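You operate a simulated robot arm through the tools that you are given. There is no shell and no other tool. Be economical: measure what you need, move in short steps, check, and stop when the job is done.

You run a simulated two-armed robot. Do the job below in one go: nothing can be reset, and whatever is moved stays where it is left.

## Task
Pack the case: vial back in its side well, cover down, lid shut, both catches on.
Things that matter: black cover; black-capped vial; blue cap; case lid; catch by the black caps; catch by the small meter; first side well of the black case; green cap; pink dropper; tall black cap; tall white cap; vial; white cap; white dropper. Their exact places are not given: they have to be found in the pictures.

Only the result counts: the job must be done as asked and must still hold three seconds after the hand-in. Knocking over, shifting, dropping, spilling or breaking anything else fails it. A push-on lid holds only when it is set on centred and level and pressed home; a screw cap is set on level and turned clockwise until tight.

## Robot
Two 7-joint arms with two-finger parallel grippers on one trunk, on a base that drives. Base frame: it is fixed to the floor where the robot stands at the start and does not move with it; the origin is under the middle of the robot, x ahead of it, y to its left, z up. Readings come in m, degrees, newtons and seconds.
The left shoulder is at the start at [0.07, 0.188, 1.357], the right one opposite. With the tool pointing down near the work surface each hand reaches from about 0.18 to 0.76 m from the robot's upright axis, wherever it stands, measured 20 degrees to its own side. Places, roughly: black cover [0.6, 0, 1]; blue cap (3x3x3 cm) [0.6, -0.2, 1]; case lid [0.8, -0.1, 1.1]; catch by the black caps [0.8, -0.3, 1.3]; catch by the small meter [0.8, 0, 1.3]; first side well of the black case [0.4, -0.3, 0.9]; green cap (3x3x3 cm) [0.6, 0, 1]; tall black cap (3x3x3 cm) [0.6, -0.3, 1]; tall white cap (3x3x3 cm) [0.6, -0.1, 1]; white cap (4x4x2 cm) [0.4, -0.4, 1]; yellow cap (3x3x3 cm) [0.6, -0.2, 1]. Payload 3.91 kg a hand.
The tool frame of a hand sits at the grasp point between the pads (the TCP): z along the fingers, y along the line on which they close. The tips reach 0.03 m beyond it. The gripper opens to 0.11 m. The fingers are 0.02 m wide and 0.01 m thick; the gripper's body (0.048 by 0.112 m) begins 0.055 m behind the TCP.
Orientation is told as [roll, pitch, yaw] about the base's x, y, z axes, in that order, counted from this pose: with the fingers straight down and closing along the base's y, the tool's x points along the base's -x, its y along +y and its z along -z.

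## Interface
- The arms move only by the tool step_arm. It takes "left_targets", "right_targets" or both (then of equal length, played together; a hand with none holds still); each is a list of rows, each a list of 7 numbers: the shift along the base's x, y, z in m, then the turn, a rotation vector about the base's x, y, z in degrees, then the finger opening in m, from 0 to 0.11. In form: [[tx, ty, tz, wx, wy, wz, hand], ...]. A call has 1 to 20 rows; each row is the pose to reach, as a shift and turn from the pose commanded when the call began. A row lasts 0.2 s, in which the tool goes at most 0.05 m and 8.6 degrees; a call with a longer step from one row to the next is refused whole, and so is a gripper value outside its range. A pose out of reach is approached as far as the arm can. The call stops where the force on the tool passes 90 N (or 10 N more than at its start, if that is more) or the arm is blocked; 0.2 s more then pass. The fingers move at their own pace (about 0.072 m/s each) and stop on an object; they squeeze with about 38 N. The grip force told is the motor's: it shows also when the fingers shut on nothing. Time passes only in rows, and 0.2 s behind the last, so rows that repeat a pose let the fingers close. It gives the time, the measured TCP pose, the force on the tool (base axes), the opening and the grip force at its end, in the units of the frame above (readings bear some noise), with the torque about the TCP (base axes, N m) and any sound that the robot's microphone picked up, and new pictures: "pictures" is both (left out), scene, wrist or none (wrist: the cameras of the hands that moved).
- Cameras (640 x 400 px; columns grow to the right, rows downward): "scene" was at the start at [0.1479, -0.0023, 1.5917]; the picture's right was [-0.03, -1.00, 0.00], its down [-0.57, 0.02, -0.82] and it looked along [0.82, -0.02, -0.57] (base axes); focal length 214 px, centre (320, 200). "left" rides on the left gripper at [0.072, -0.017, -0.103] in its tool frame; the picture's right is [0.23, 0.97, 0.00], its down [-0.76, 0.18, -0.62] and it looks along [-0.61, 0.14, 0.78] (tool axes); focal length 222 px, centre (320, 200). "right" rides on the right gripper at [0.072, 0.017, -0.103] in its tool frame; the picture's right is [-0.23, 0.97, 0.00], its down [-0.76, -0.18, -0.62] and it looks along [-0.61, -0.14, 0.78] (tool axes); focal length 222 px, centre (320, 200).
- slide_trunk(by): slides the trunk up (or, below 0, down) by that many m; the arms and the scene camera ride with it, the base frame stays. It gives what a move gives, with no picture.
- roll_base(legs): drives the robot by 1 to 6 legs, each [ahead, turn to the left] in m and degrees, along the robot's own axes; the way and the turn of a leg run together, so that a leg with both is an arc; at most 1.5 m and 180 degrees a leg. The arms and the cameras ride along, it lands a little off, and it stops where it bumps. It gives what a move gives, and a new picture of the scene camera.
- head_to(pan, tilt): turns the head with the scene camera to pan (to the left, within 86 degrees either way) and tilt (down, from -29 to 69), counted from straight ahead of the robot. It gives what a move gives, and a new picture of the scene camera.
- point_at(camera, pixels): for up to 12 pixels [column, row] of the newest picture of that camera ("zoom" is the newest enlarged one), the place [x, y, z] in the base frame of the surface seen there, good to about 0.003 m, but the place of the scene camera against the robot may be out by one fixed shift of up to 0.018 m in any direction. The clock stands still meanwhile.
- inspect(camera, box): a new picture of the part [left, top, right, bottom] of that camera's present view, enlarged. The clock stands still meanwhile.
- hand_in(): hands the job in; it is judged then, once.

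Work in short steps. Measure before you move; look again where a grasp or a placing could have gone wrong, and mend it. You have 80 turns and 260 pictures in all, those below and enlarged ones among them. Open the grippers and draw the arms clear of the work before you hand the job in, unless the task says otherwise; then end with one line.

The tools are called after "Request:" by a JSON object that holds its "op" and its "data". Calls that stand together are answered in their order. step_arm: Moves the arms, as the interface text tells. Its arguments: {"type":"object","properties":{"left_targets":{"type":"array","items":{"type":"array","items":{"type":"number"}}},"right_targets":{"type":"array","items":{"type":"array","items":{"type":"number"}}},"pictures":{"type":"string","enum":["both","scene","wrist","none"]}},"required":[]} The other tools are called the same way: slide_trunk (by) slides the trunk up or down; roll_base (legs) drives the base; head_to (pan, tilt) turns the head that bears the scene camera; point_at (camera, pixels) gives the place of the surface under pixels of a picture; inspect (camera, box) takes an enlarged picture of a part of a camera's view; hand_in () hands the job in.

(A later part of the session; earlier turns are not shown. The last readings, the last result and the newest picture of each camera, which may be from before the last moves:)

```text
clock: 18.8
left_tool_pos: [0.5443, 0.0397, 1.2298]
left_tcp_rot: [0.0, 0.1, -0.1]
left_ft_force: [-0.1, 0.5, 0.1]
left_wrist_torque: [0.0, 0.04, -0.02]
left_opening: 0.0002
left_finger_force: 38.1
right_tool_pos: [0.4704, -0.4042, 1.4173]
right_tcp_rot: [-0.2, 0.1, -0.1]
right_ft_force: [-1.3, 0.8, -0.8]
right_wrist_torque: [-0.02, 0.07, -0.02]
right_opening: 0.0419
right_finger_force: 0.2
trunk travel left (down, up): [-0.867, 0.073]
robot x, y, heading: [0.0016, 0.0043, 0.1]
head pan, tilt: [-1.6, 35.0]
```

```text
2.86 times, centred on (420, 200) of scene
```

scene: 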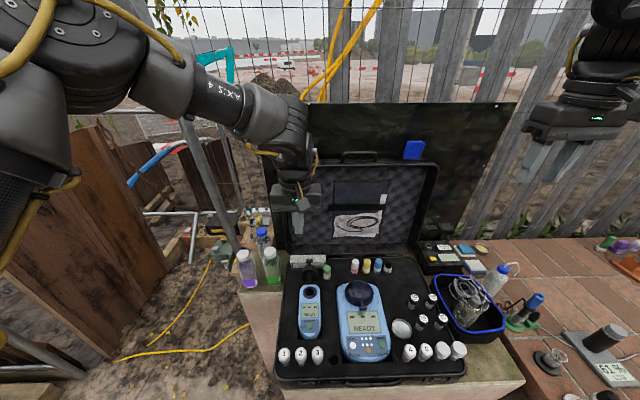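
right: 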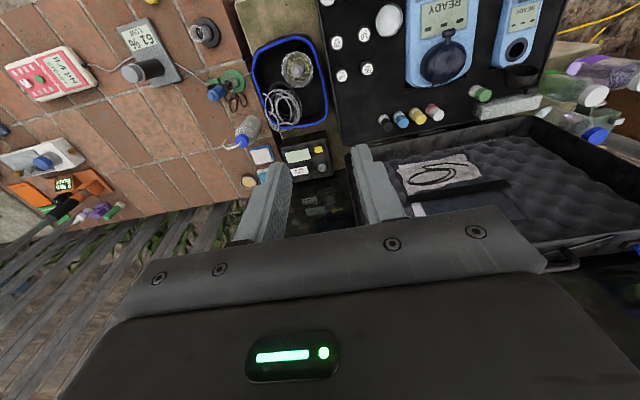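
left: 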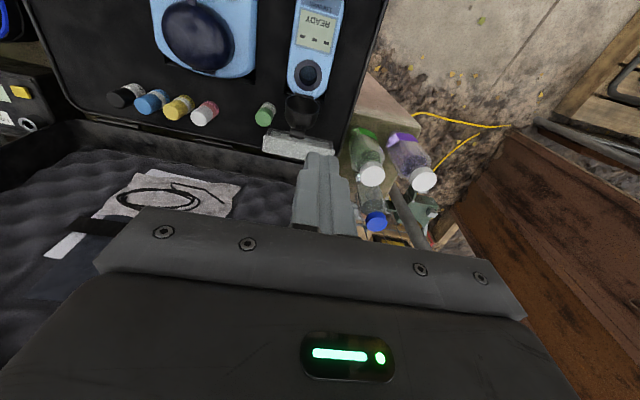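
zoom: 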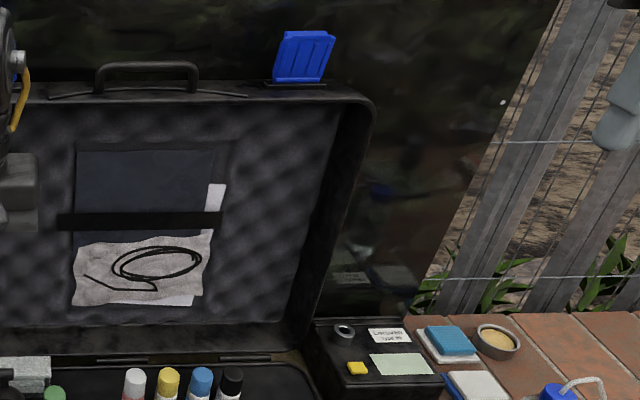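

Lid rim front is at x≈0.72, block top z≈0.963, so there's room. I bring the closed left fingers behind the tab at TCP (0.632,0.018,1.037).

Request:
{"op": "step_arm", "data": {"left_targets": [[0.03, -0.007, -0.01, 0, 0, 0, 0.0], [0.06, -0.015, -0.03, 0, 0, 0, 0.0], [0.088, -0.022, -0.06, 0, 0, 0, 0.0], [0.088, -0.022, -0.09, 0, 0, 0, 0.0], [0.088, -0.022, -0.12, 0, 0, 0, 0.0], [0.088, -0.022, -0.15, 0, 0, 0, 0.0], [0.088, -0.022, -0.175, 0, 0, 0, 0.0], [0.088, -0.022, -0.193, 0, 0, 0, 0.0]]}}

Request:
{"op": "inspect", "data": {"camera": "left", "box": [220, 40, 420, 220]}}

Request:
{"op": "inspect", "data": {"camera": "scene", "box": [270, 230, 350, 310]}}

```text
clock: 20.6
left_tool_pos: [0.5778, 0.0053, 1.0603]
left_tcp_rot: [-0.1, -0.1, 0.2]
left_ft_force: [0.4, 0.4, -0.3]
left_wrist_torque: [-0.01, 0.05, -0.01]
left_opening: 0.0
left_finger_force: 37.9
left hand out of reach, approached as far as the arm can: row 2, 3, 4, 5, 6, 7, 8
right_tool_pos: [0.4696, -0.4038, 1.4172]
right_tcp_rot: [0.1, 0.0, 0.0]
right_ft_force: [-0.5, 0.8, 0.4]
right_wrist_torque: [0.0, 0.02, 0.01]
right_opening: 0.0418
right_finger_force: 0.1
trunk travel left (down, up): [-0.867, 0.073]
robot x, y, heading: [-0.002, 0.0027, 0.0]
head pan, tilt: [-1.6, 35.0]
```

scene: 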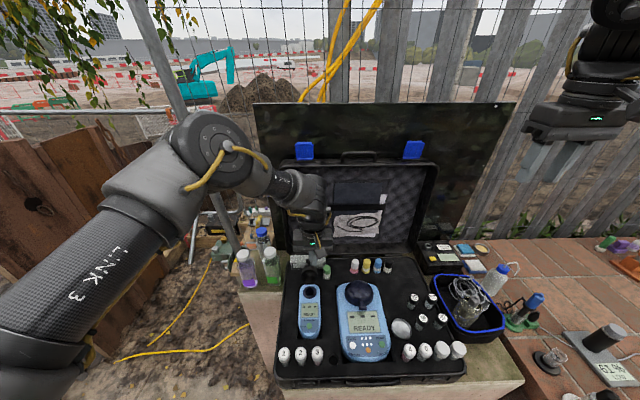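
left: 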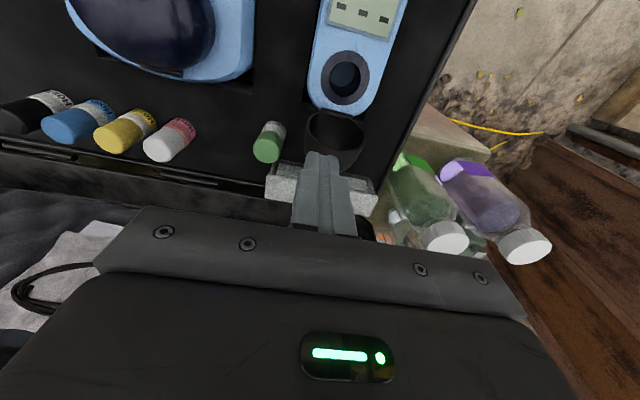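

```text
2.22 times, centred on (320, 130) of left
```

zoom: 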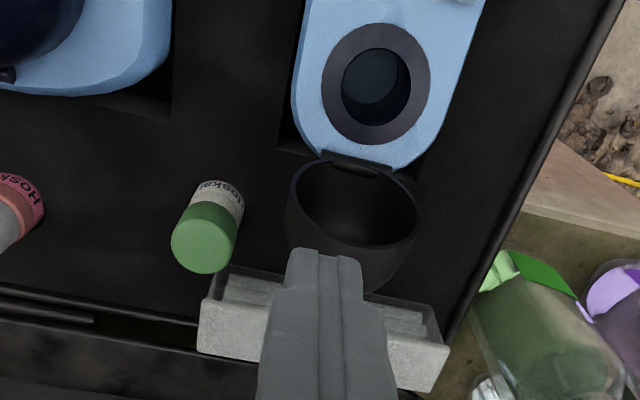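

```text
5.00 times, centred on (310, 270) of scene
```

zoom: 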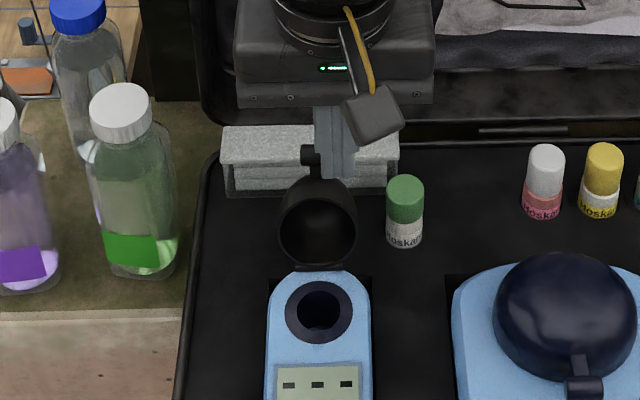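

The left hand is limited at x≈0.578 from this stance, so I lift it clear and turn the robot right by 20°, putting the cover on the left arm's own side.

Request:
{"op": "step_arm", "data": {"left_targets": [[0, 0, 0.03, 0, 0, 0, 0.0], [0, 0.01, 0.06, 0, 0, 0, 0.0], [-0.01, 0.02, 0.09, 0, 0, 0, 0.0], [-0.02, 0.03, 0.12, 0, 0, 0, 0.0], [-0.04, 0.04, 0.15, 0, 0, 0, 0.0], [-0.06, 0.05, 0.18, 0, 0, 0, 0.0], [-0.08, 0.06, 0.21, 0, 0, 0, 0.0]], "pictures": "none"}}

Request:
{"op": "roll_base", "data": {"legs": [[0, -20]]}}

```text
clock: 22.2
left_tool_pos: [0.495, 0.0637, 1.2734]
left_tcp_rot: [0.2, -0.1, 0.0]
left_ft_force: [-0.4, -0.1, 0.4]
left_wrist_torque: [0.0, 0.02, 0.01]
left_opening: 0.0002
left_finger_force: 37.7
right_tool_pos: [0.466, -0.4044, 1.4182]
right_tcp_rot: [0.0, -0.1, 0.0]
right_ft_force: [-0.8, 0.8, -0.3]
right_wrist_torque: [-0.02, -0.03, 0.01]
right_opening: 0.042
right_finger_force: 0.0
trunk travel left (down, up): [-0.867, 0.073]
robot x, y, heading: [-0.0021, -0.0029, -0.1]
head pan, tilt: [-1.6, 35.0]
```

```text
clock: 23.7
left_tool_pos: [0.4901, -0.1131, 1.2715]
left_tcp_rot: [0.0, 0.0, -20.3]
left_ft_force: [0.1, 0.6, -0.3]
left_wrist_torque: [-0.02, 0.04, 0.0]
left_opening: 0.0003
left_finger_force: 37.6
right_tool_pos: [0.3001, -0.5414, 1.4182]
right_tcp_rot: [-0.1, 0.1, -20.3]
right_ft_force: [-0.2, -0.4, -0.1]
right_wrist_torque: [-0.01, 0.02, 0.02]
right_opening: 0.0422
right_finger_force: 0.1
trunk travel left (down, up): [-0.867, 0.073]
robot x, y, heading: [-0.0001, -0.0011, -20.3]
head pan, tilt: [-1.6, 35.0]
```

scene: 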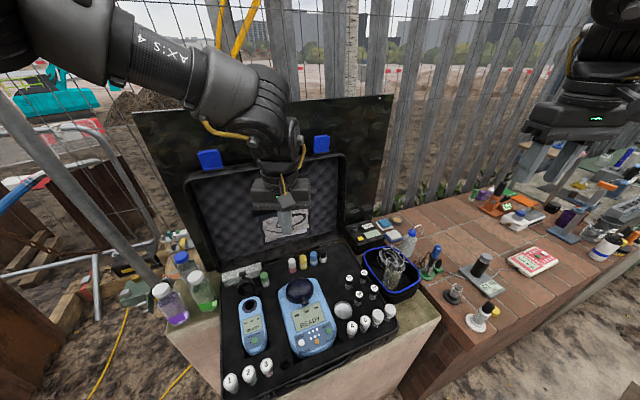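

Turn done (heading -20.3°). I move the left hand behind the cover at z≈1.12, turning the tool back to yaw 0.

Request:
{"op": "step_arm", "data": {"left_targets": [[0.025, 0.022, -0.01, 0, 0, 5, 0.0], [0.05, 0.044, -0.03, 0, 0, 10, 0.0], [0.075, 0.066, -0.06, 0, 0, 15, 0.0], [0.1, 0.088, -0.09, 0, 0, 20, 0.0], [0.125, 0.11, -0.12, 0, 0, 20, 0.0], [0.142, 0.131, -0.15, 0, 0, 20, 0.0], [0.142, 0.131, -0.15, 0, 0, 20, 0.0]]}}

```text
clock: 25.3
left_tool_pos: [0.6135, 0.009, 1.1214]
left_tcp_rot: [0.2, -0.2, -0.2]
left_ft_force: [-0.8, -0.2, 0.6]
left_wrist_torque: [0.0, 0.0, 0.01]
left_opening: 0.0001
left_finger_force: 37.5
left hand out of reach, approached as far as the arm can: row 6, 7
right_tool_pos: [0.298, -0.5415, 1.4175]
right_tcp_rot: [0.1, -0.1, -20.3]
right_ft_force: [-0.1, -0.2, -0.9]
right_wrist_torque: [0.0, -0.01, -0.02]
right_opening: 0.0421
right_finger_force: 0.1
trunk travel left (down, up): [-0.867, 0.073]
robot x, y, heading: [-0.0001, 0.0014, -20.5]
head pan, tilt: [-1.6, 35.0]
```

scene: 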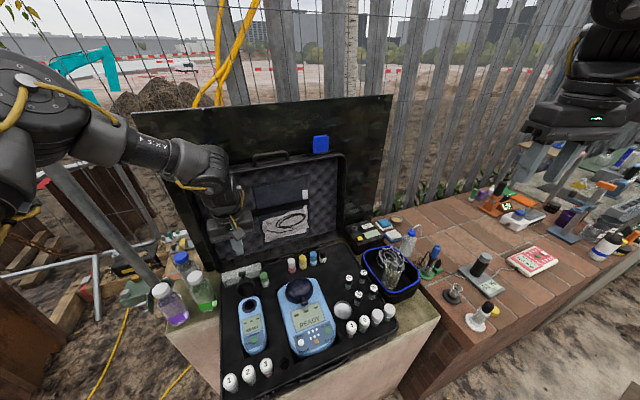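
left: 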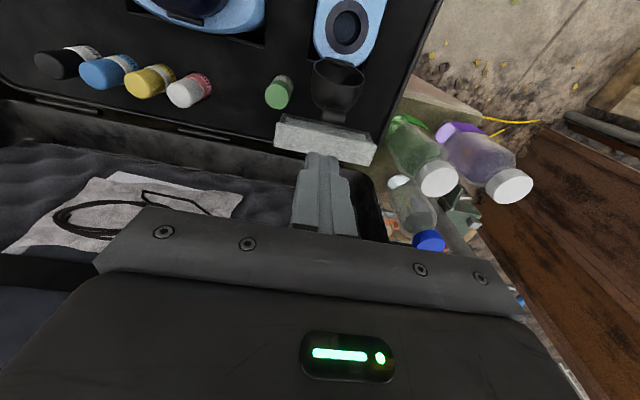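

Still limited at x≈0.61. I test whether letting the tool yaw go back frees the reach.

Request:
{"op": "step_arm", "data": {"left_targets": [[0.005, 0.002, 0.0, 0, 0, -8, 0.0], [0.01, 0.004, 0.0, 0, 0, -16, 0.0], [0.02, 0.008, 0.0, 0, 0, -24, 0.0], [0.02, 0.008, 0.0, 0, 0, -24, 0.0]], "pictures": "none"}}

```text
clock: 26.3
left_tool_pos: [0.4929, -0.0477, 1.1299]
left_tcp_rot: [0.0, 0.0, -24.2]
left_ft_force: [0.1, 0.0, -0.7]
left_wrist_torque: [0.02, -0.03, 0.0]
left_opening: 0.0
left_finger_force: 37.2
left hand out of reach, approached as far as the arm can: row 1, 2, 3, 4
right_tool_pos: [0.3003, -0.5412, 1.4156]
right_tcp_rot: [-0.1, -0.1, -20.3]
right_ft_force: [-0.1, -0.1, -0.1]
right_wrist_torque: [-0.02, 0.0, 0.03]
right_opening: 0.0421
right_finger_force: 0.1
trunk travel left (down, up): [-0.867, 0.073]
robot x, y, heading: [-0.0002, 0.0013, -20.5]
head pan, tilt: [-1.6, 35.0]
```

Negative yaw makes it worse, so positive yaw frees the reach. I turn to yaw ≈+24 and go to (0.632,0.018,1.12).

Request:
{"op": "step_arm", "data": {"left_targets": [[0.02, 0.01, 0.0, 0, 0, 8, 0.0], [0.04, 0.02, 0.0, 0, 0, 16, 0.0], [0.06, 0.03, 0.0, 0, 0, 24, 0.0], [0.08, 0.04, 0.0, 0, 0, 32, 0.0], [0.11, 0.055, 0.0, 0, 0, 40, 0.0], [0.139, 0.066, 0.0, 0, 0, 48, 0.0], [0.139, 0.066, 0.0, 0, 0, 48, 0.0]]}}

```text
clock: 27.9
left_tool_pos: [0.6336, 0.014, 1.1318]
left_tcp_rot: [0.1, -0.1, 23.8]
left_ft_force: [0.0, 0.0, -1.7]
left_wrist_torque: [-0.03, -0.02, 0.0]
left_opening: 0.0001
left_finger_force: 38.3
right_tool_pos: [0.2985, -0.5426, 1.4162]
right_tcp_rot: [0.2, 0.0, -20.3]
right_ft_force: [0.6, -0.7, 0.6]
right_wrist_torque: [-0.01, 0.03, 0.02]
right_opening: 0.0423
right_finger_force: 0.0
trunk travel left (down, up): [-0.867, 0.073]
robot x, y, heading: [0.0008, 0.0032, -20.0]
head pan, tilt: [-1.6, 35.0]
```

scene: 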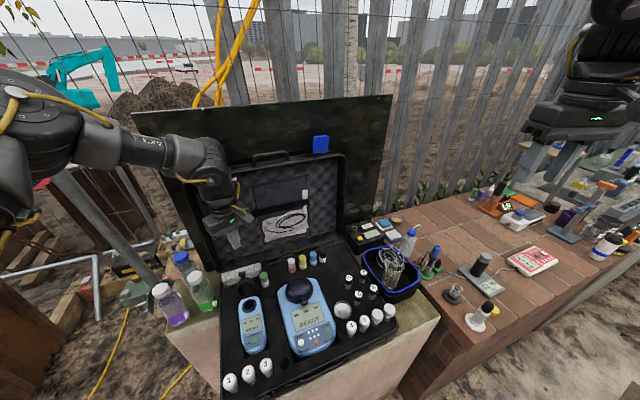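
left: 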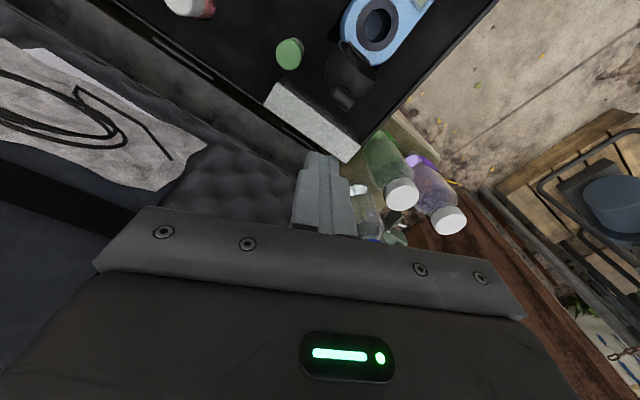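

Reached. I measure the tab from behind now, at about (342,100).

Request:
{"op": "inspect", "data": {"camera": "left", "box": [280, 20, 420, 160]}}

Request:
{"op": "point_at", "data": {"camera": "left", "pixels": [[343, 98], [347, 90], [336, 93], [352, 105], [350, 80], [356, 60], [310, 115], [290, 55], [300, 90], [345, 150]]}}

```text
2.86 times, centred on (350, 90) of left
```

zoom: 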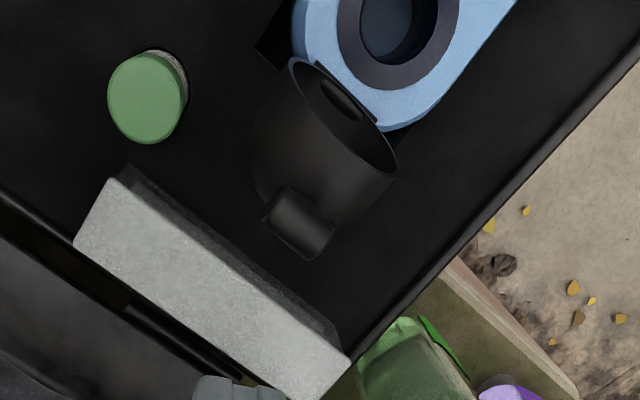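

```text
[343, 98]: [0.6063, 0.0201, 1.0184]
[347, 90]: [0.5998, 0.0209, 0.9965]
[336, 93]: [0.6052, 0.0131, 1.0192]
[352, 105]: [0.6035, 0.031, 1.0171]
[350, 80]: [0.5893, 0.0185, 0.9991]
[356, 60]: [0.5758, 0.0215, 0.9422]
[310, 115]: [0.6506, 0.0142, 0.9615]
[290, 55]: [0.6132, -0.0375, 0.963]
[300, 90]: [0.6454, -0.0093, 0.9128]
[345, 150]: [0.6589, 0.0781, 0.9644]
```

Tab at (0.606,0.021,1.018). I lower the tips to z≈1.002 behind it and push forward (-x) gradually.

Request:
{"op": "step_arm", "data": {"left_targets": [[0.0, 0.007, -0.03, 0, 0, 0, 0.0], [0.0, 0.007, -0.065, 0, 0, 0, 0.0], [0.0, 0.007, -0.1, 0, 0, 0, 0.0], [-0.01, 0.007, -0.1, 0, 0, 0, 0.0], [-0.02, 0.007, -0.1, 0, 0, 0, 0.0], [-0.03, 0.007, -0.1, 0, 0, 0, 0.0], [-0.04, 0.007, -0.1, 0, 0, 0, 0.0]]}}

Request:
{"op": "inspect", "data": {"camera": "scene", "box": [190, 230, 310, 350]}}

```text
clock: 29.5
left_tool_pos: [0.5927, 0.0211, 1.0341]
left_tcp_rot: [0.0, 0.0, 23.7]
left_ft_force: [0.1, -0.7, 2.0]
left_wrist_torque: [-0.01, -0.02, 0.02]
left_opening: 0.0
left_finger_force: 37.9
right_tool_pos: [0.2986, -0.5418, 1.4183]
right_tcp_rot: [0.0, -0.1, -20.3]
right_ft_force: [-0.3, -0.4, 0.2]
right_wrist_torque: [0.01, 0.0, 0.0]
right_opening: 0.0422
right_finger_force: 0.0
trunk travel left (down, up): [-0.867, 0.073]
robot x, y, heading: [0.0002, 0.0029, -20.5]
head pan, tilt: [-1.6, 35.0]
```

scene: 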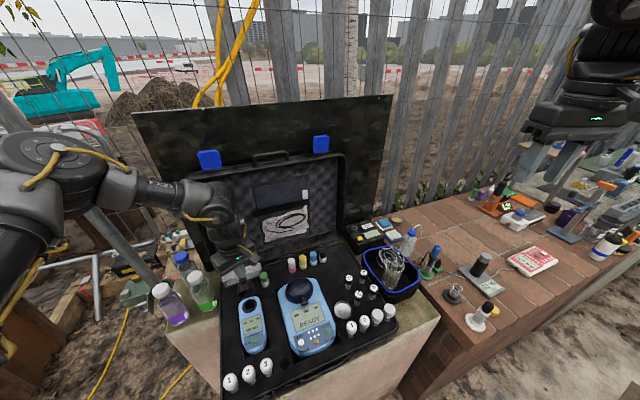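
left: 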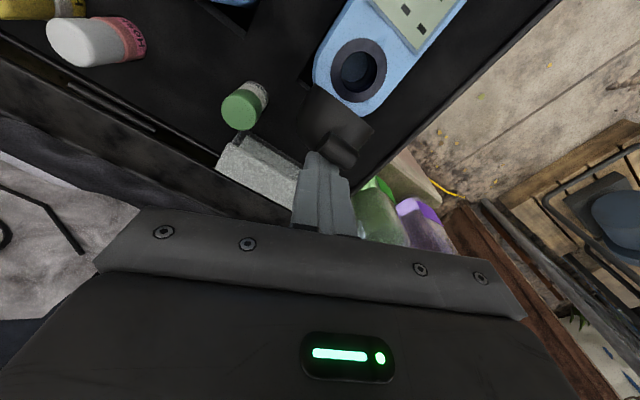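

```text
3.33 times, centred on (250, 290) of scene
```

zoom: 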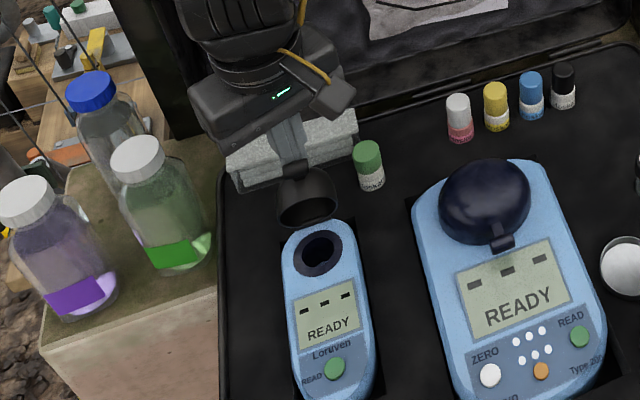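

The cover is swinging forward with almost no force. I continue the push another 0.055 m with a slight descent.

Request:
{"op": "step_arm", "data": {"left_targets": [[-0.01, 0.0, 0, 0, 0, 0, 0.0], [-0.02, 0.0, -0.002, 0, 0, 0, 0.0], [-0.03, 0, -0.004, 0, 0, 0, 0.0], [-0.04, 0, -0.006, 0, 0, 0, 0.0], [-0.055, 0, -0.008, 0, 0, 0, 0.0], [-0.055, 0, -0.008, 0, 0, 0, 0.0]]}}

Request:
{"op": "inspect", "data": {"camera": "scene", "box": [190, 230, 310, 350]}}

```text
clock: 30.9
left_tool_pos: [0.5369, 0.0222, 1.0268]
left_tcp_rot: [0.2, 0.0, 23.7]
left_ft_force: [0.2, 0.4, -0.5]
left_wrist_torque: [-0.01, 0.01, 0.0]
left_opening: 0.0
left_finger_force: 37.2
right_tool_pos: [0.2986, -0.5402, 1.4166]
right_tcp_rot: [0.0, -0.1, -20.4]
right_ft_force: [-0.9, -0.3, -0.3]
right_wrist_torque: [-0.01, 0.0, -0.03]
right_opening: 0.042
right_finger_force: 0.1
trunk travel left (down, up): [-0.867, 0.073]
robot x, y, heading: [0.0003, -0.0034, -20.5]
head pan, tilt: [-1.6, 35.0]
```

scene: 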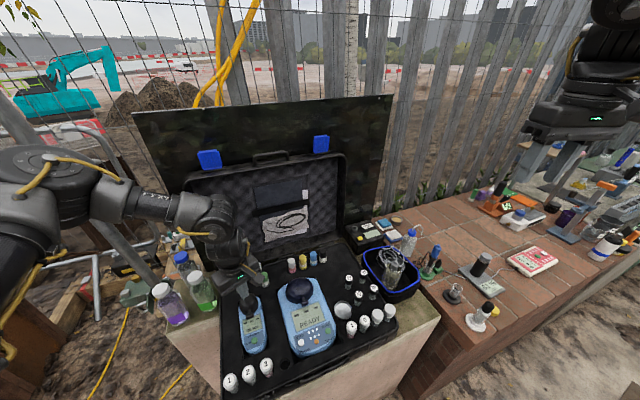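
left: 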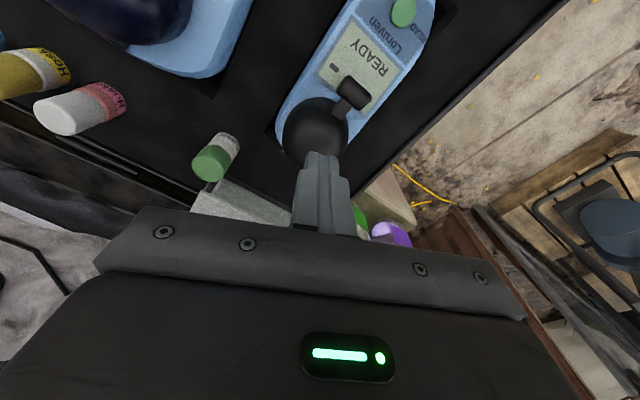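

```text
3.33 times, centred on (250, 290) of scene
```

zoom: 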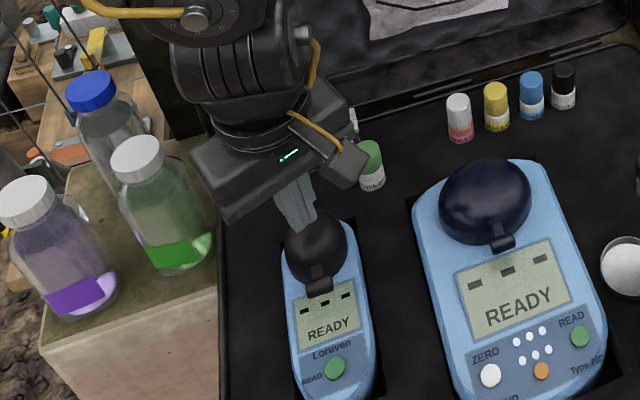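

The cover has dropped over the meter. I press lightly down on the dome to ensure it is fully shut (tip now at z≈0.997 above it).

Request:
{"op": "step_arm", "data": {"left_targets": [[-0.005, 0, -0.01, 0, 0, 0, 0.0], [-0.005, 0, -0.015, 0, 0, 0, 0.0], [-0.005, 0, -0.019, 0, 0, 0, 0.0], [-0.005, 0, -0.023, 0, 0, 0, 0.0]]}}

Request:
{"op": "point_at", "data": {"camera": "left", "pixels": [[300, 130], [310, 120], [350, 90], [340, 130], [290, 140], [283, 115]]}}

```text
clock: 31.9
left_tool_pos: [0.5328, 0.0221, 1.005]
left_tcp_rot: [-0.2, -0.1, 23.8]
left_ft_force: [-0.7, 1.6, 13.3]
left_wrist_torque: [0.08, -0.08, -0.04]
left_opening: 0.0
left_finger_force: 37.6
right_tool_pos: [0.2981, -0.5407, 1.4188]
right_tcp_rot: [0.0, -0.3, -20.3]
right_ft_force: [-0.3, 0.8, 0.1]
right_wrist_torque: [-0.01, -0.01, -0.01]
right_opening: 0.0421
right_finger_force: 0.1
trunk travel left (down, up): [-0.867, 0.073]
robot x, y, heading: [0.0013, 0.0022, -20.4]
head pan, tilt: [-1.6, 35.0]
```

scene: 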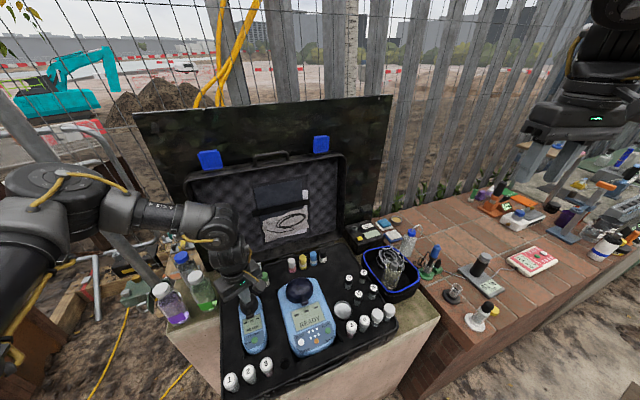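
left: 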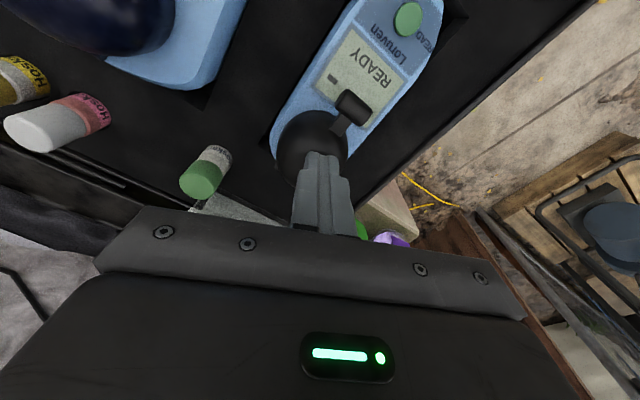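

```text
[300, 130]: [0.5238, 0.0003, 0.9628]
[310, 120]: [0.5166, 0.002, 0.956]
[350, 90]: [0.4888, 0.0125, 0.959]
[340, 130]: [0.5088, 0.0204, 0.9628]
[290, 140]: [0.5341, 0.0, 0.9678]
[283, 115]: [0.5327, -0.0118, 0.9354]
```

The cover is shut (13 N press, tab at z 0.959 near the meter face). I raise and fold the left arm back to its starting-like pose.

Request:
{"op": "step_arm", "data": {"left_targets": [[0, 0, 0.03, 0, 0, 0, 0.0], [0, 0, 0.065, 0, 0, 0, 0.0], [0, 0, 0.1, 0, 0, 0, 0.0], [-0.01, 0, 0.135, 0, 0, -3, 0.0], [-0.03, 0, 0.17, 0, 0, -6, 0.0], [-0.05, 0, 0.205, 0, 0, -10, 0.0], [-0.07, 0, 0.24, 0, 0, -14, 0.0], [-0.09, -0.005, 0.275, 0, 0, -18, 0.0], [-0.11, -0.01, 0.31, 0, 0, -22, 0.0], [-0.13, -0.015, 0.345, 0, 0, -26, 0.0], [-0.15, -0.02, 0.38, 0, 0, -31, 0.0], [-0.17, -0.025, 0.415, 0, 0, -36, 0.0], [-0.19, -0.03, 0.45, 0, 0, -40, 0.0], [-0.21, -0.03, 0.48, 0, 0, -44, 0.0]], "pictures": "none"}}

Request:
{"op": "roll_base", "data": {"legs": [[0, 30]]}}

```text
clock: 34.9
left_tool_pos: [0.3197, -0.0076, 1.4842]
left_tcp_rot: [0.1, -0.2, -20.3]
left_ft_force: [-0.2, -0.1, 0.3]
left_wrist_torque: [-0.01, 0.0, -0.03]
left_opening: 0.0
left_finger_force: 37.6
right_tool_pos: [0.2969, -0.5407, 1.4176]
right_tcp_rot: [0.1, -0.2, -20.4]
right_ft_force: [-0.4, 0.5, -0.7]
right_wrist_torque: [-0.01, 0.02, 0.02]
right_opening: 0.0416
right_finger_force: 0.1
trunk travel left (down, up): [-0.867, 0.073]
robot x, y, heading: [-0.0037, 0.0018, -20.3]
head pan, tilt: [-1.6, 35.0]
```

```text
clock: 36.8
left_tool_pos: [0.2825, 0.1553, 1.4824]
left_tcp_rot: [0.1, 0.1, 9.9]
left_ft_force: [-0.3, 1.2, 0.5]
left_wrist_torque: [-0.01, -0.02, -0.01]
left_opening: 0.0002
left_finger_force: 37.9
right_tool_pos: [0.5316, -0.3192, 1.4164]
right_tcp_rot: [0.1, -0.1, 9.9]
right_ft_force: [0.1, -0.8, 0.3]
right_wrist_torque: [0.01, -0.02, -0.02]
right_opening: 0.0421
right_finger_force: 0.0
trunk travel left (down, up): [-0.867, 0.073]
robot x, y, heading: [-0.0023, 0.0003, 9.9]
head pan, tilt: [-1.6, 35.0]
```

scene: 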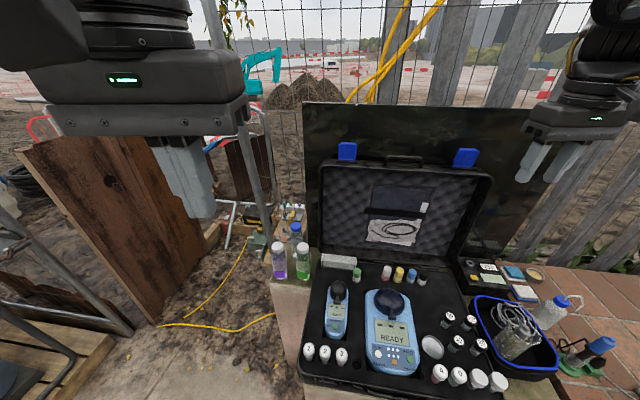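

Heading +9.9°, lid fully visible. I enlarge the lid's top with handle (405,160) and both blue catches (347,150) and (465,157) and measure.

Request:
{"op": "inspect", "data": {"camera": "scene", "box": [320, 130, 500, 240]}}

Request:
{"op": "point_at", "data": {"camera": "zoom", "pixels": [[300, 90], [238, 95], [364, 97], [300, 115], [300, 128], [97, 65], [97, 100], [515, 85], [515, 120], [200, 122], [450, 60], [300, 60]]}}

Request:
{"op": "inspect", "data": {"camera": "scene", "box": [290, 330, 520, 400]}}

Request:
{"op": "point_at", "data": {"camera": "zoom", "pixels": [[40, 110], [300, 165], [560, 190], [75, 180], [480, 215], [320, 230]]}}

```text
3.56 times, centred on (410, 185) of scene
```

zoom: 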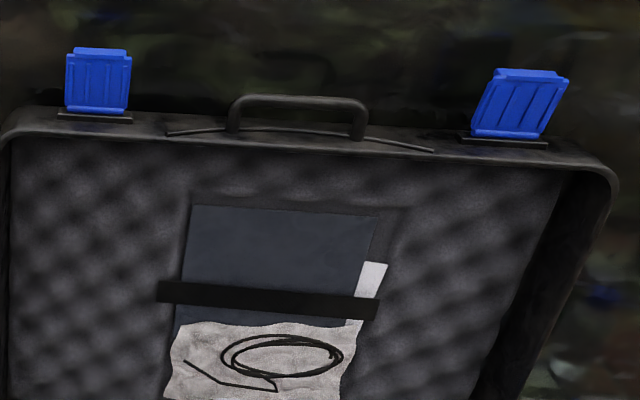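

```text
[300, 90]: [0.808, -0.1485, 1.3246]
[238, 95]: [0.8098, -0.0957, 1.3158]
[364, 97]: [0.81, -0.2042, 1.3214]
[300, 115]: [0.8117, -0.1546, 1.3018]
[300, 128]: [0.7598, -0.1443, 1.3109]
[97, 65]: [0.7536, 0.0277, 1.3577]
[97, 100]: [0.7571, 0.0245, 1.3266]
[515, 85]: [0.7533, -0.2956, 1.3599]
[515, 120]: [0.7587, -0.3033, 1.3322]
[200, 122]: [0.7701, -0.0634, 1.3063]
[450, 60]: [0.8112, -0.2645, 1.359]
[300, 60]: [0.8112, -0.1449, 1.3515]
```

```text
2.78 times, centred on (405, 365) of scene
```

zoom: 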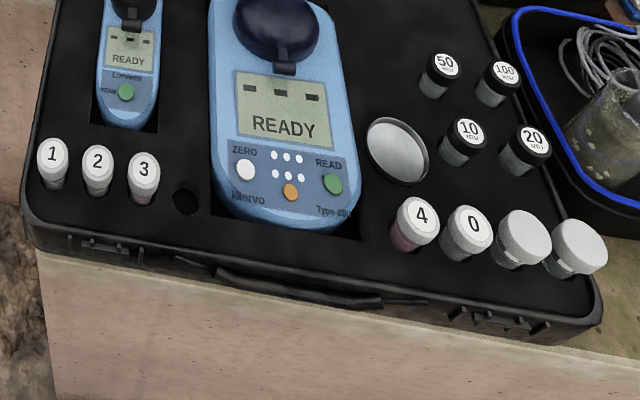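

```text
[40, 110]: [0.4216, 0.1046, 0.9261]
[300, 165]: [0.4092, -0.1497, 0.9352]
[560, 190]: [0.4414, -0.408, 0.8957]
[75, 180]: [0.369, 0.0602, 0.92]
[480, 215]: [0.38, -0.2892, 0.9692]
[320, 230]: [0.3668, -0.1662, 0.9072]
```

Lid top is at z≈1.305 with the board just behind (x≈0.81), so I plan to straddle the handle bar with the right fingers, tool pitched 45° forward-down, and guide the lid through its arc. First I turn the right tool by yaw -100° while drawing slightly back.

Request:
{"op": "step_arm", "data": {"right_targets": [[-0.005, 0, 0.0, 0, 0, -8.4, 0.05], [-0.01, 0, 0.0, 0, 0, -16.8, 0.05], [-0.015, 0, 0.0, 0, 0, -25.2, 0.05], [-0.02, 0, 0.0, 0, 0, -33.6, 0.05], [-0.02, 0, 0.0, 0, 0, -42, 0.05], [-0.02, 0, 0.0, 0, 0, -50.4, 0.05], [-0.02, 0, 0.0, 0, 0, -58.8, 0.05], [-0.02, 0, 0.0, 0, 0, -67.2, 0.05], [-0.02, 0, 0.0, 0, 0, -75.6, 0.05], [-0.02, 0, 0.0, 0, 0, -84, 0.05], [-0.02, 0, 0.0, 0, 0, -92.4, 0.05], [-0.02, 0, 0.0, 0, 0, -100, 0.05]], "pictures": "scene"}}

```text
clock: 39.4
left_tool_pos: [0.2811, 0.1556, 1.4832]
left_tcp_rot: [0.2, 0.0, 9.9]
left_ft_force: [0.0, -0.5, -0.4]
left_wrist_torque: [0.01, 0.01, -0.03]
left_opening: 0.0001
left_finger_force: 37.9
right_tool_pos: [0.5612, -0.2941, 1.4285]
right_tcp_rot: [1.1, 0.3, -41.7]
right_ft_force: [0.3, 0.3, -0.4]
right_wrist_torque: [0.0, -0.03, -0.02]
right_opening: 0.0502
right_finger_force: 0.0
right hand out of reach, approached as far as the arm can: row 6, 7, 8, 9, 10, 11, 12
trunk travel left (down, up): [-0.867, 0.073]
robot x, y, heading: [-0.0007, -0.0007, 9.9]
head pan, tilt: [-1.6, 35.0]
```

scene: 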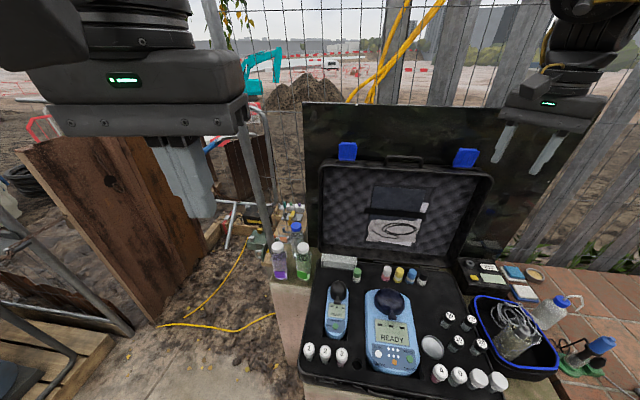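

Yaw is limited to about -42°, so straddling isn't possible. Instead I'll hook both fingertips (opened along y) through the handle loop from above, pitched ~30°; I move to a pose in front of the handle to see it.

Request:
{"op": "step_arm", "data": {"right_targets": [[0.015, 0.02, 0.01, -1.4, -4.9, 5.2, 0.05], [0.03, 0.045, 0.02, -2.8, -9.7, 10.4, 0.05], [0.05, 0.07, 0.03, -4.2, -14.6, 15.6, 0.05], [0.065, 0.095, 0.035, -5.6, -19.5, 20.8, 0.05], [0.08, 0.12, 0.035, -7, -24.3, 26, 0.05], [0.1, 0.144, 0.035, -8.4, -29.2, 31.2, 0.05], [0.1, 0.144, 0.035, -8.4, -29.2, 31.2, 0.05]]}}

```text
clock: 41.0
left_tool_pos: [0.2826, 0.1564, 1.4823]
left_tcp_rot: [0.1, -0.1, 10.0]
left_ft_force: [-0.6, -0.3, -0.4]
left_wrist_torque: [-0.01, 0.0, 0.0]
left_opening: 0.0
left_finger_force: 37.7
right_tool_pos: [0.6635, -0.1469, 1.4663]
right_tcp_rot: [6.6, -29.3, -11.0]
right_ft_force: [0.7, 0.3, 0.7]
right_wrist_torque: [0.01, 0.01, 0.0]
right_opening: 0.0503
right_finger_force: 0.1
trunk travel left (down, up): [-0.867, 0.073]
robot x, y, heading: [-0.0005, -0.0002, 10.0]
head pan, tilt: [-1.6, 35.0]
```

scene: 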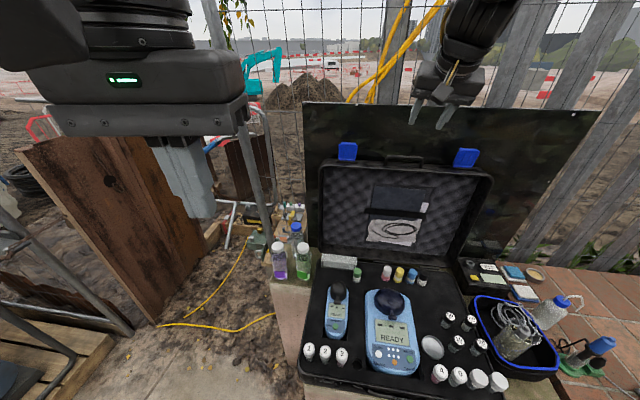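
right: 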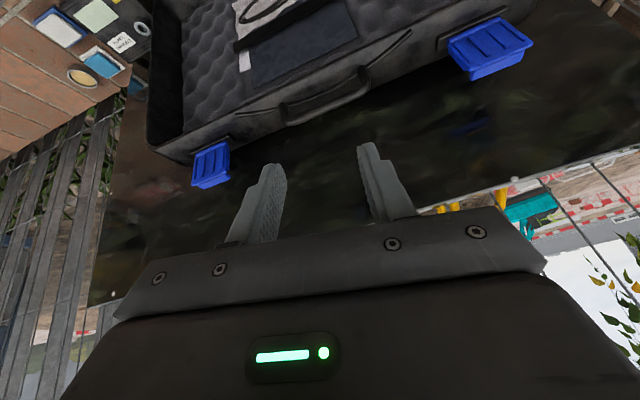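

Reached nicely. The wrist camera sees the handle at about (325,100), catches at (211,165) and (490,48). I measure handle, lid top and board.

Request:
{"op": "inspect", "data": {"camera": "right", "box": [220, 40, 420, 170]}}

Request:
{"op": "point_at", "data": {"camera": "right", "pixels": [[288, 122], [365, 78], [325, 107], [325, 95], [300, 95], [345, 75], [330, 130], [370, 110], [211, 165], [205, 145], [490, 55], [450, 45]]}}

```text
3.08 times, centred on (320, 105) of right
```

zoom: 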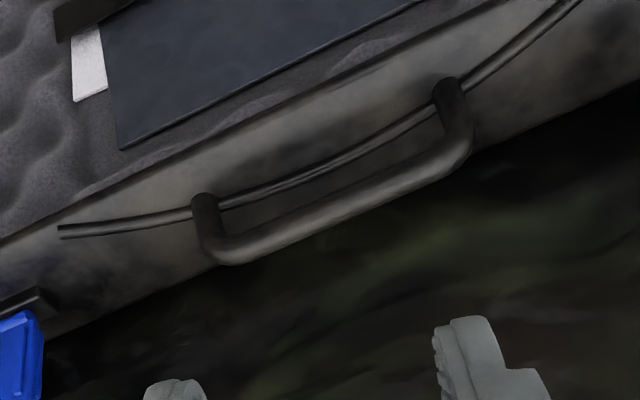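

```text
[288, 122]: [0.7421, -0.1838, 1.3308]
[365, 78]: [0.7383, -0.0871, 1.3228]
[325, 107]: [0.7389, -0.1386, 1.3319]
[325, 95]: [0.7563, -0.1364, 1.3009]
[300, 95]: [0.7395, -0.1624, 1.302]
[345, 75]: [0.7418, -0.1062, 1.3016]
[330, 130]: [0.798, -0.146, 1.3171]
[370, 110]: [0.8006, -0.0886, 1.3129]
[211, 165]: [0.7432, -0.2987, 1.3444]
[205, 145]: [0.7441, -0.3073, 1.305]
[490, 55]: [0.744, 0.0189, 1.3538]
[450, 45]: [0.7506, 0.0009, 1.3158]
```

Handle bar: x≈0.740, z 1.323-1.333, y -0.185…-0.087; lid top z 1.302, board x≈0.80. I straighten to pitch -10°, go above just behind the bar.

Request:
{"op": "step_arm", "data": {"right_targets": [[0.02, 0.002, 0.0, 0, 7, 0, 0.02], [0.045, 0.004, 0.0, 0, 14, 0, 0.02], [0.07, 0.007, -0.02, 0, 20, 0, 0.02], [0.0945, 0.011, -0.045, 0, 20, 0, 0.02], [0.0945, 0.011, -0.066, 0, 20, 0, 0.02], [0.0945, 0.011, -0.066, 0, 20, 0, 0.02]]}}

```text
clock: 42.4
left_tool_pos: [0.2836, 0.1552, 1.4829]
left_tcp_rot: [0.0, 0.0, 9.8]
left_ft_force: [-0.2, -0.5, -0.1]
left_wrist_torque: [-0.01, -0.04, 0.0]
left_opening: 0.0002
left_finger_force: 37.3
right_tool_pos: [0.708, -0.1233, 1.3922]
right_tcp_rot: [2.8, -9.5, -9.9]
right_ft_force: [0.3, -0.5, -0.4]
right_wrist_torque: [0.0, -0.01, 0.0]
right_opening: 0.0199
right_finger_force: 0.2
right hand out of reach, approached as far as the arm can: row 2, 3, 4, 5, 6
trunk travel left (down, up): [-0.867, 0.073]
robot x, y, heading: [-0.0014, 0.0029, 9.9]
head pan, tilt: [-1.6, 35.0]
```

scene: 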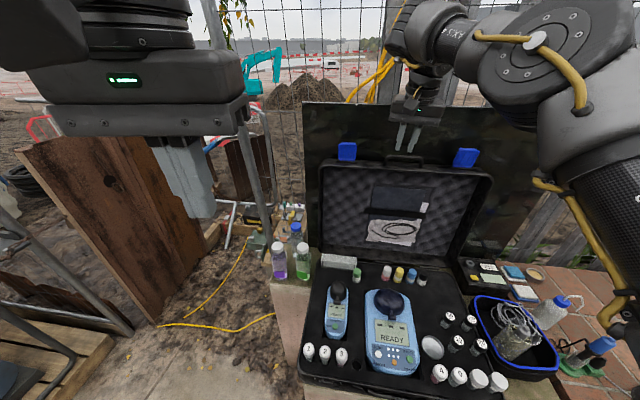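
right: 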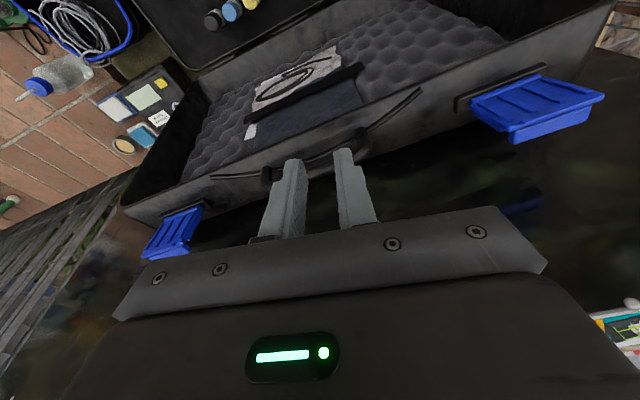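

Limited at x≈0.708 by relative yaw. I draw the hand back and up, then turn the base 22° left so the tool can keep its yaw with more reach.

Request:
{"op": "step_arm", "data": {"right_targets": [[-0.02, 0, 0.02, 0, 0, 0, 0.02], [-0.05, 0, 0.04, 0, 0, 0, 0.02], [-0.09, -0.01, 0.06, 0, 0, 0, 0.02], [-0.13, -0.02, 0.08, 0, 0, 0, 0.02], [-0.17, -0.04, 0.09, 0, 0, 0, 0.02], [-0.2, -0.06, 0.09, 0, 0, 0, 0.02]], "pictures": "none"}}

Request:
{"op": "roll_base", "data": {"legs": [[0, 22]]}}

```text
clock: 43.8
left_tool_pos: [0.28, 0.1534, 1.4832]
left_tcp_rot: [0.1, -0.2, 9.9]
left_ft_force: [0.3, 0.0, 0.3]
left_wrist_torque: [0.0, -0.05, 0.0]
left_opening: 0.0
left_finger_force: 38.3
right_tool_pos: [0.5061, -0.1841, 1.4831]
right_tcp_rot: [2.9, -9.7, -9.9]
right_ft_force: [-0.4, -0.4, -0.1]
right_wrist_torque: [-0.02, -0.03, 0.02]
right_opening: 0.02
right_finger_force: 0.0
trunk travel left (down, up): [-0.867, 0.073]
robot x, y, heading: [-0.0022, -0.0037, 9.8]
head pan, tilt: [-1.6, 35.0]
```

```text
clock: 45.3
left_tool_pos: [0.2026, 0.2499, 1.4824]
left_tcp_rot: [0.1, 0.0, 32.0]
left_ft_force: [-0.3, -0.2, 0.4]
left_wrist_torque: [0.01, 0.04, 0.01]
left_opening: 0.0001
left_finger_force: 38.2
right_tool_pos: [0.5397, 0.0228, 1.4824]
right_tcp_rot: [2.9, -9.4, 12.2]
right_ft_force: [0.1, 0.1, 0.0]
right_wrist_torque: [0.01, 0.02, 0.02]
right_opening: 0.02
right_finger_force: 0.1
trunk travel left (down, up): [-0.867, 0.073]
robot x, y, heading: [-0.0004, 0.0036, 32.0]
head pan, tilt: [-1.6, 35.0]
```

scene: 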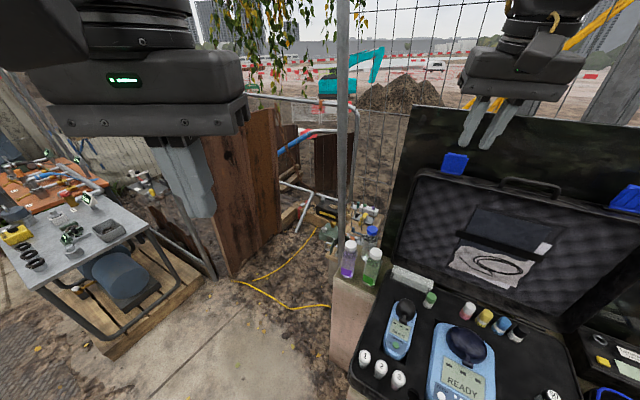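

Now I re-approach above the handle: turn the tool -18° and go to (0.758,-0.136,1.40).

Request:
{"op": "step_arm", "data": {"right_targets": [[0.01, -0.03, 0.0, 0, 0, -6, 0.02], [0.03, -0.06, 0.0, 0, 0, -12, 0.02], [0.06, -0.09, 0.0, 0, 0, -18, 0.02], [0.09, -0.12, 0.0, 0, 0, -18, 0.02], [0.12, -0.14, 0.0, 0, 0, -18, 0.02], [0.155, -0.159, -0.01, 0, 0, -18, 0.02], [0.19, -0.159, -0.03, 0, 0, -18, 0.02], [0.218, -0.159, -0.05, 0, 0, -18, 0.02], [0.218, -0.159, -0.082, 0, 0, -18, 0.02]]}}

```text
clock: 47.3
left_tool_pos: [0.2034, 0.2499, 1.4825]
left_tcp_rot: [0.1, 0.0, 32.0]
left_ft_force: [-0.6, -0.6, 0.0]
left_wrist_torque: [-0.04, 0.01, -0.02]
left_opening: 0.0
left_finger_force: 38.0
right_tool_pos: [0.7538, -0.1336, 1.394]
right_tcp_rot: [2.8, -9.8, -5.8]
right_ft_force: [-0.3, 0.8, 0.0]
right_wrist_torque: [-0.02, -0.03, 0.04]
right_opening: 0.02
right_finger_force: 0.0
right hand out of reach, approached as far as the arm can: row 4, 5, 6, 7, 8, 9
trunk travel left (down, up): [-0.867, 0.073]
robot x, y, heading: [0.0007, 0.0016, 32.3]
head pan, tilt: [-1.6, 35.0]
```

scene: 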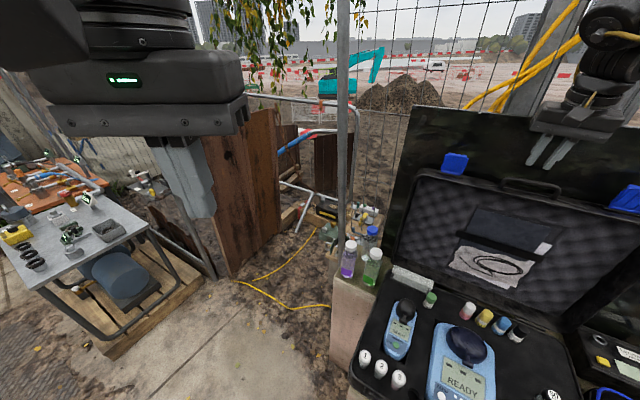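
right: 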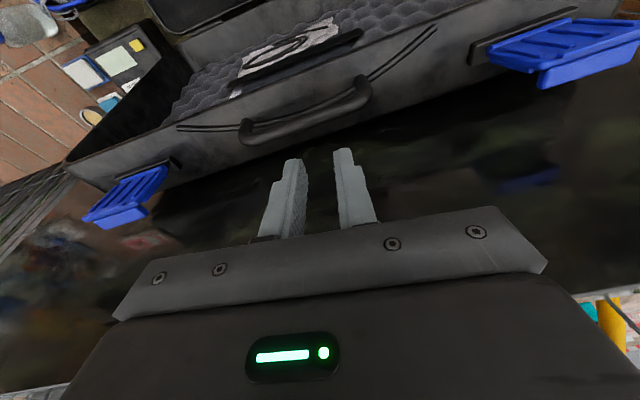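

At (0.754,-0.134,1.394), tips behind the bar seen at (310,118). I verify the bar position once more and descend 0.05 to hook.

Request:
{"op": "point_at", "data": {"camera": "right", "pixels": [[310, 122], [330, 114], [260, 134], [350, 140], [290, 170], [320, 150]]}}

Request:
{"op": "step_arm", "data": {"right_targets": [[0.004, 0, -0.01, 0, 0, 0, 0.02], [0.004, 0, -0.02, 0, 0, 0, 0.02], [0.004, 0, -0.03, 0, 0, 0, 0.02], [0.004, 0, -0.04, 0, 0, 0, 0.02], [0.004, 0, -0.05, 0, 0, 0, 0.02]]}}

Request:
{"op": "inspect", "data": {"camera": "right", "box": [220, 60, 420, 220]}}

```text
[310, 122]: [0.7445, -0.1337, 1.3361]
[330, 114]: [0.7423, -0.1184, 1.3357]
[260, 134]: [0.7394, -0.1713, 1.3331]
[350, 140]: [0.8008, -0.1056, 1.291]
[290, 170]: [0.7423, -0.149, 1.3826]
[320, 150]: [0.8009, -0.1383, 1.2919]
```

```text
clock: 48.5
left_tool_pos: [0.204, 0.2512, 1.4831]
left_tcp_rot: [0.1, 0.1, 32.0]
left_ft_force: [0.2, -0.8, -0.4]
left_wrist_torque: [-0.01, -0.01, 0.0]
left_opening: 0.0
left_finger_force: 37.5
right_tool_pos: [0.7572, -0.1332, 1.343]
right_tcp_rot: [2.7, -9.5, -5.7]
right_ft_force: [1.1, 0.5, 1.1]
right_wrist_torque: [0.01, 0.0, 0.02]
right_opening: 0.0199
right_finger_force: 0.1
trunk travel left (down, up): [-0.867, 0.073]
robot x, y, heading: [-0.0002, -0.0021, 31.9]
head pan, tilt: [-1.6, 35.0]
```

scene: 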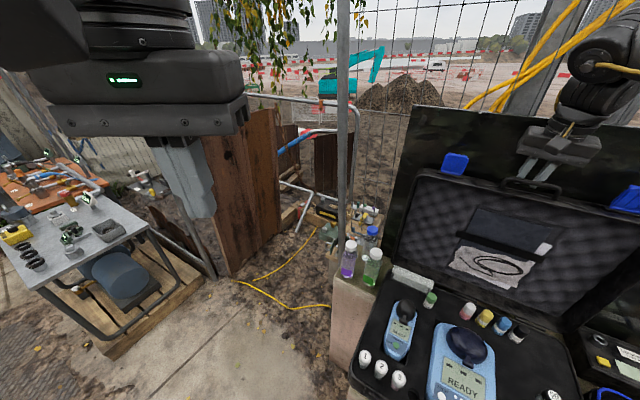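
right: 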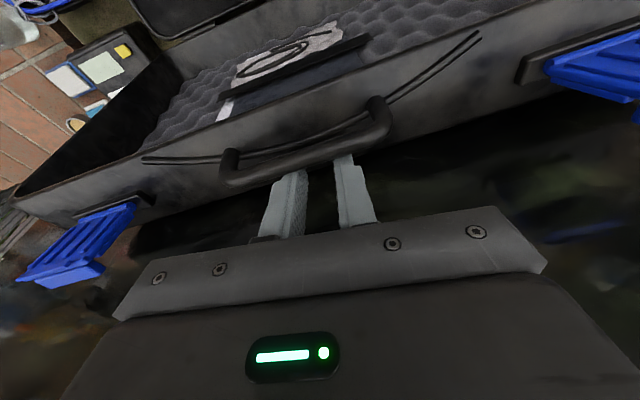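

```text
2.50 times, centred on (320, 140) of right
```

zoom: 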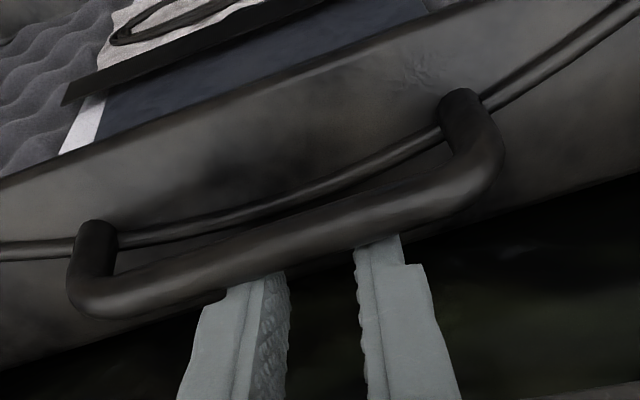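

Fingers are behind the bar. A firmer idea: pinch one handle leg (pads closing along y) — it pivots about the lid's hinge axis and lets me hold the lid both ways. I measure the legs at (228,158) and (378,106).

Request:
{"op": "point_at", "data": {"camera": "right", "pixels": [[229, 158], [232, 152], [224, 165], [238, 160], [377, 104], [378, 112], [384, 120], [368, 104], [310, 160], [222, 172]]}}

```text
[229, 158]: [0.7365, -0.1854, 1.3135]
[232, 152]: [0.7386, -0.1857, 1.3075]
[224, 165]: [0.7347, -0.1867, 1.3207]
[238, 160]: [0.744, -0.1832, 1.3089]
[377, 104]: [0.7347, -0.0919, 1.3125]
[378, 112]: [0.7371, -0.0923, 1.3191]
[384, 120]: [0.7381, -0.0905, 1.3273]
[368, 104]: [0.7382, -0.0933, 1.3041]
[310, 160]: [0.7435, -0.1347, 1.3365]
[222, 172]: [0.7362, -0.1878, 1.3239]
```

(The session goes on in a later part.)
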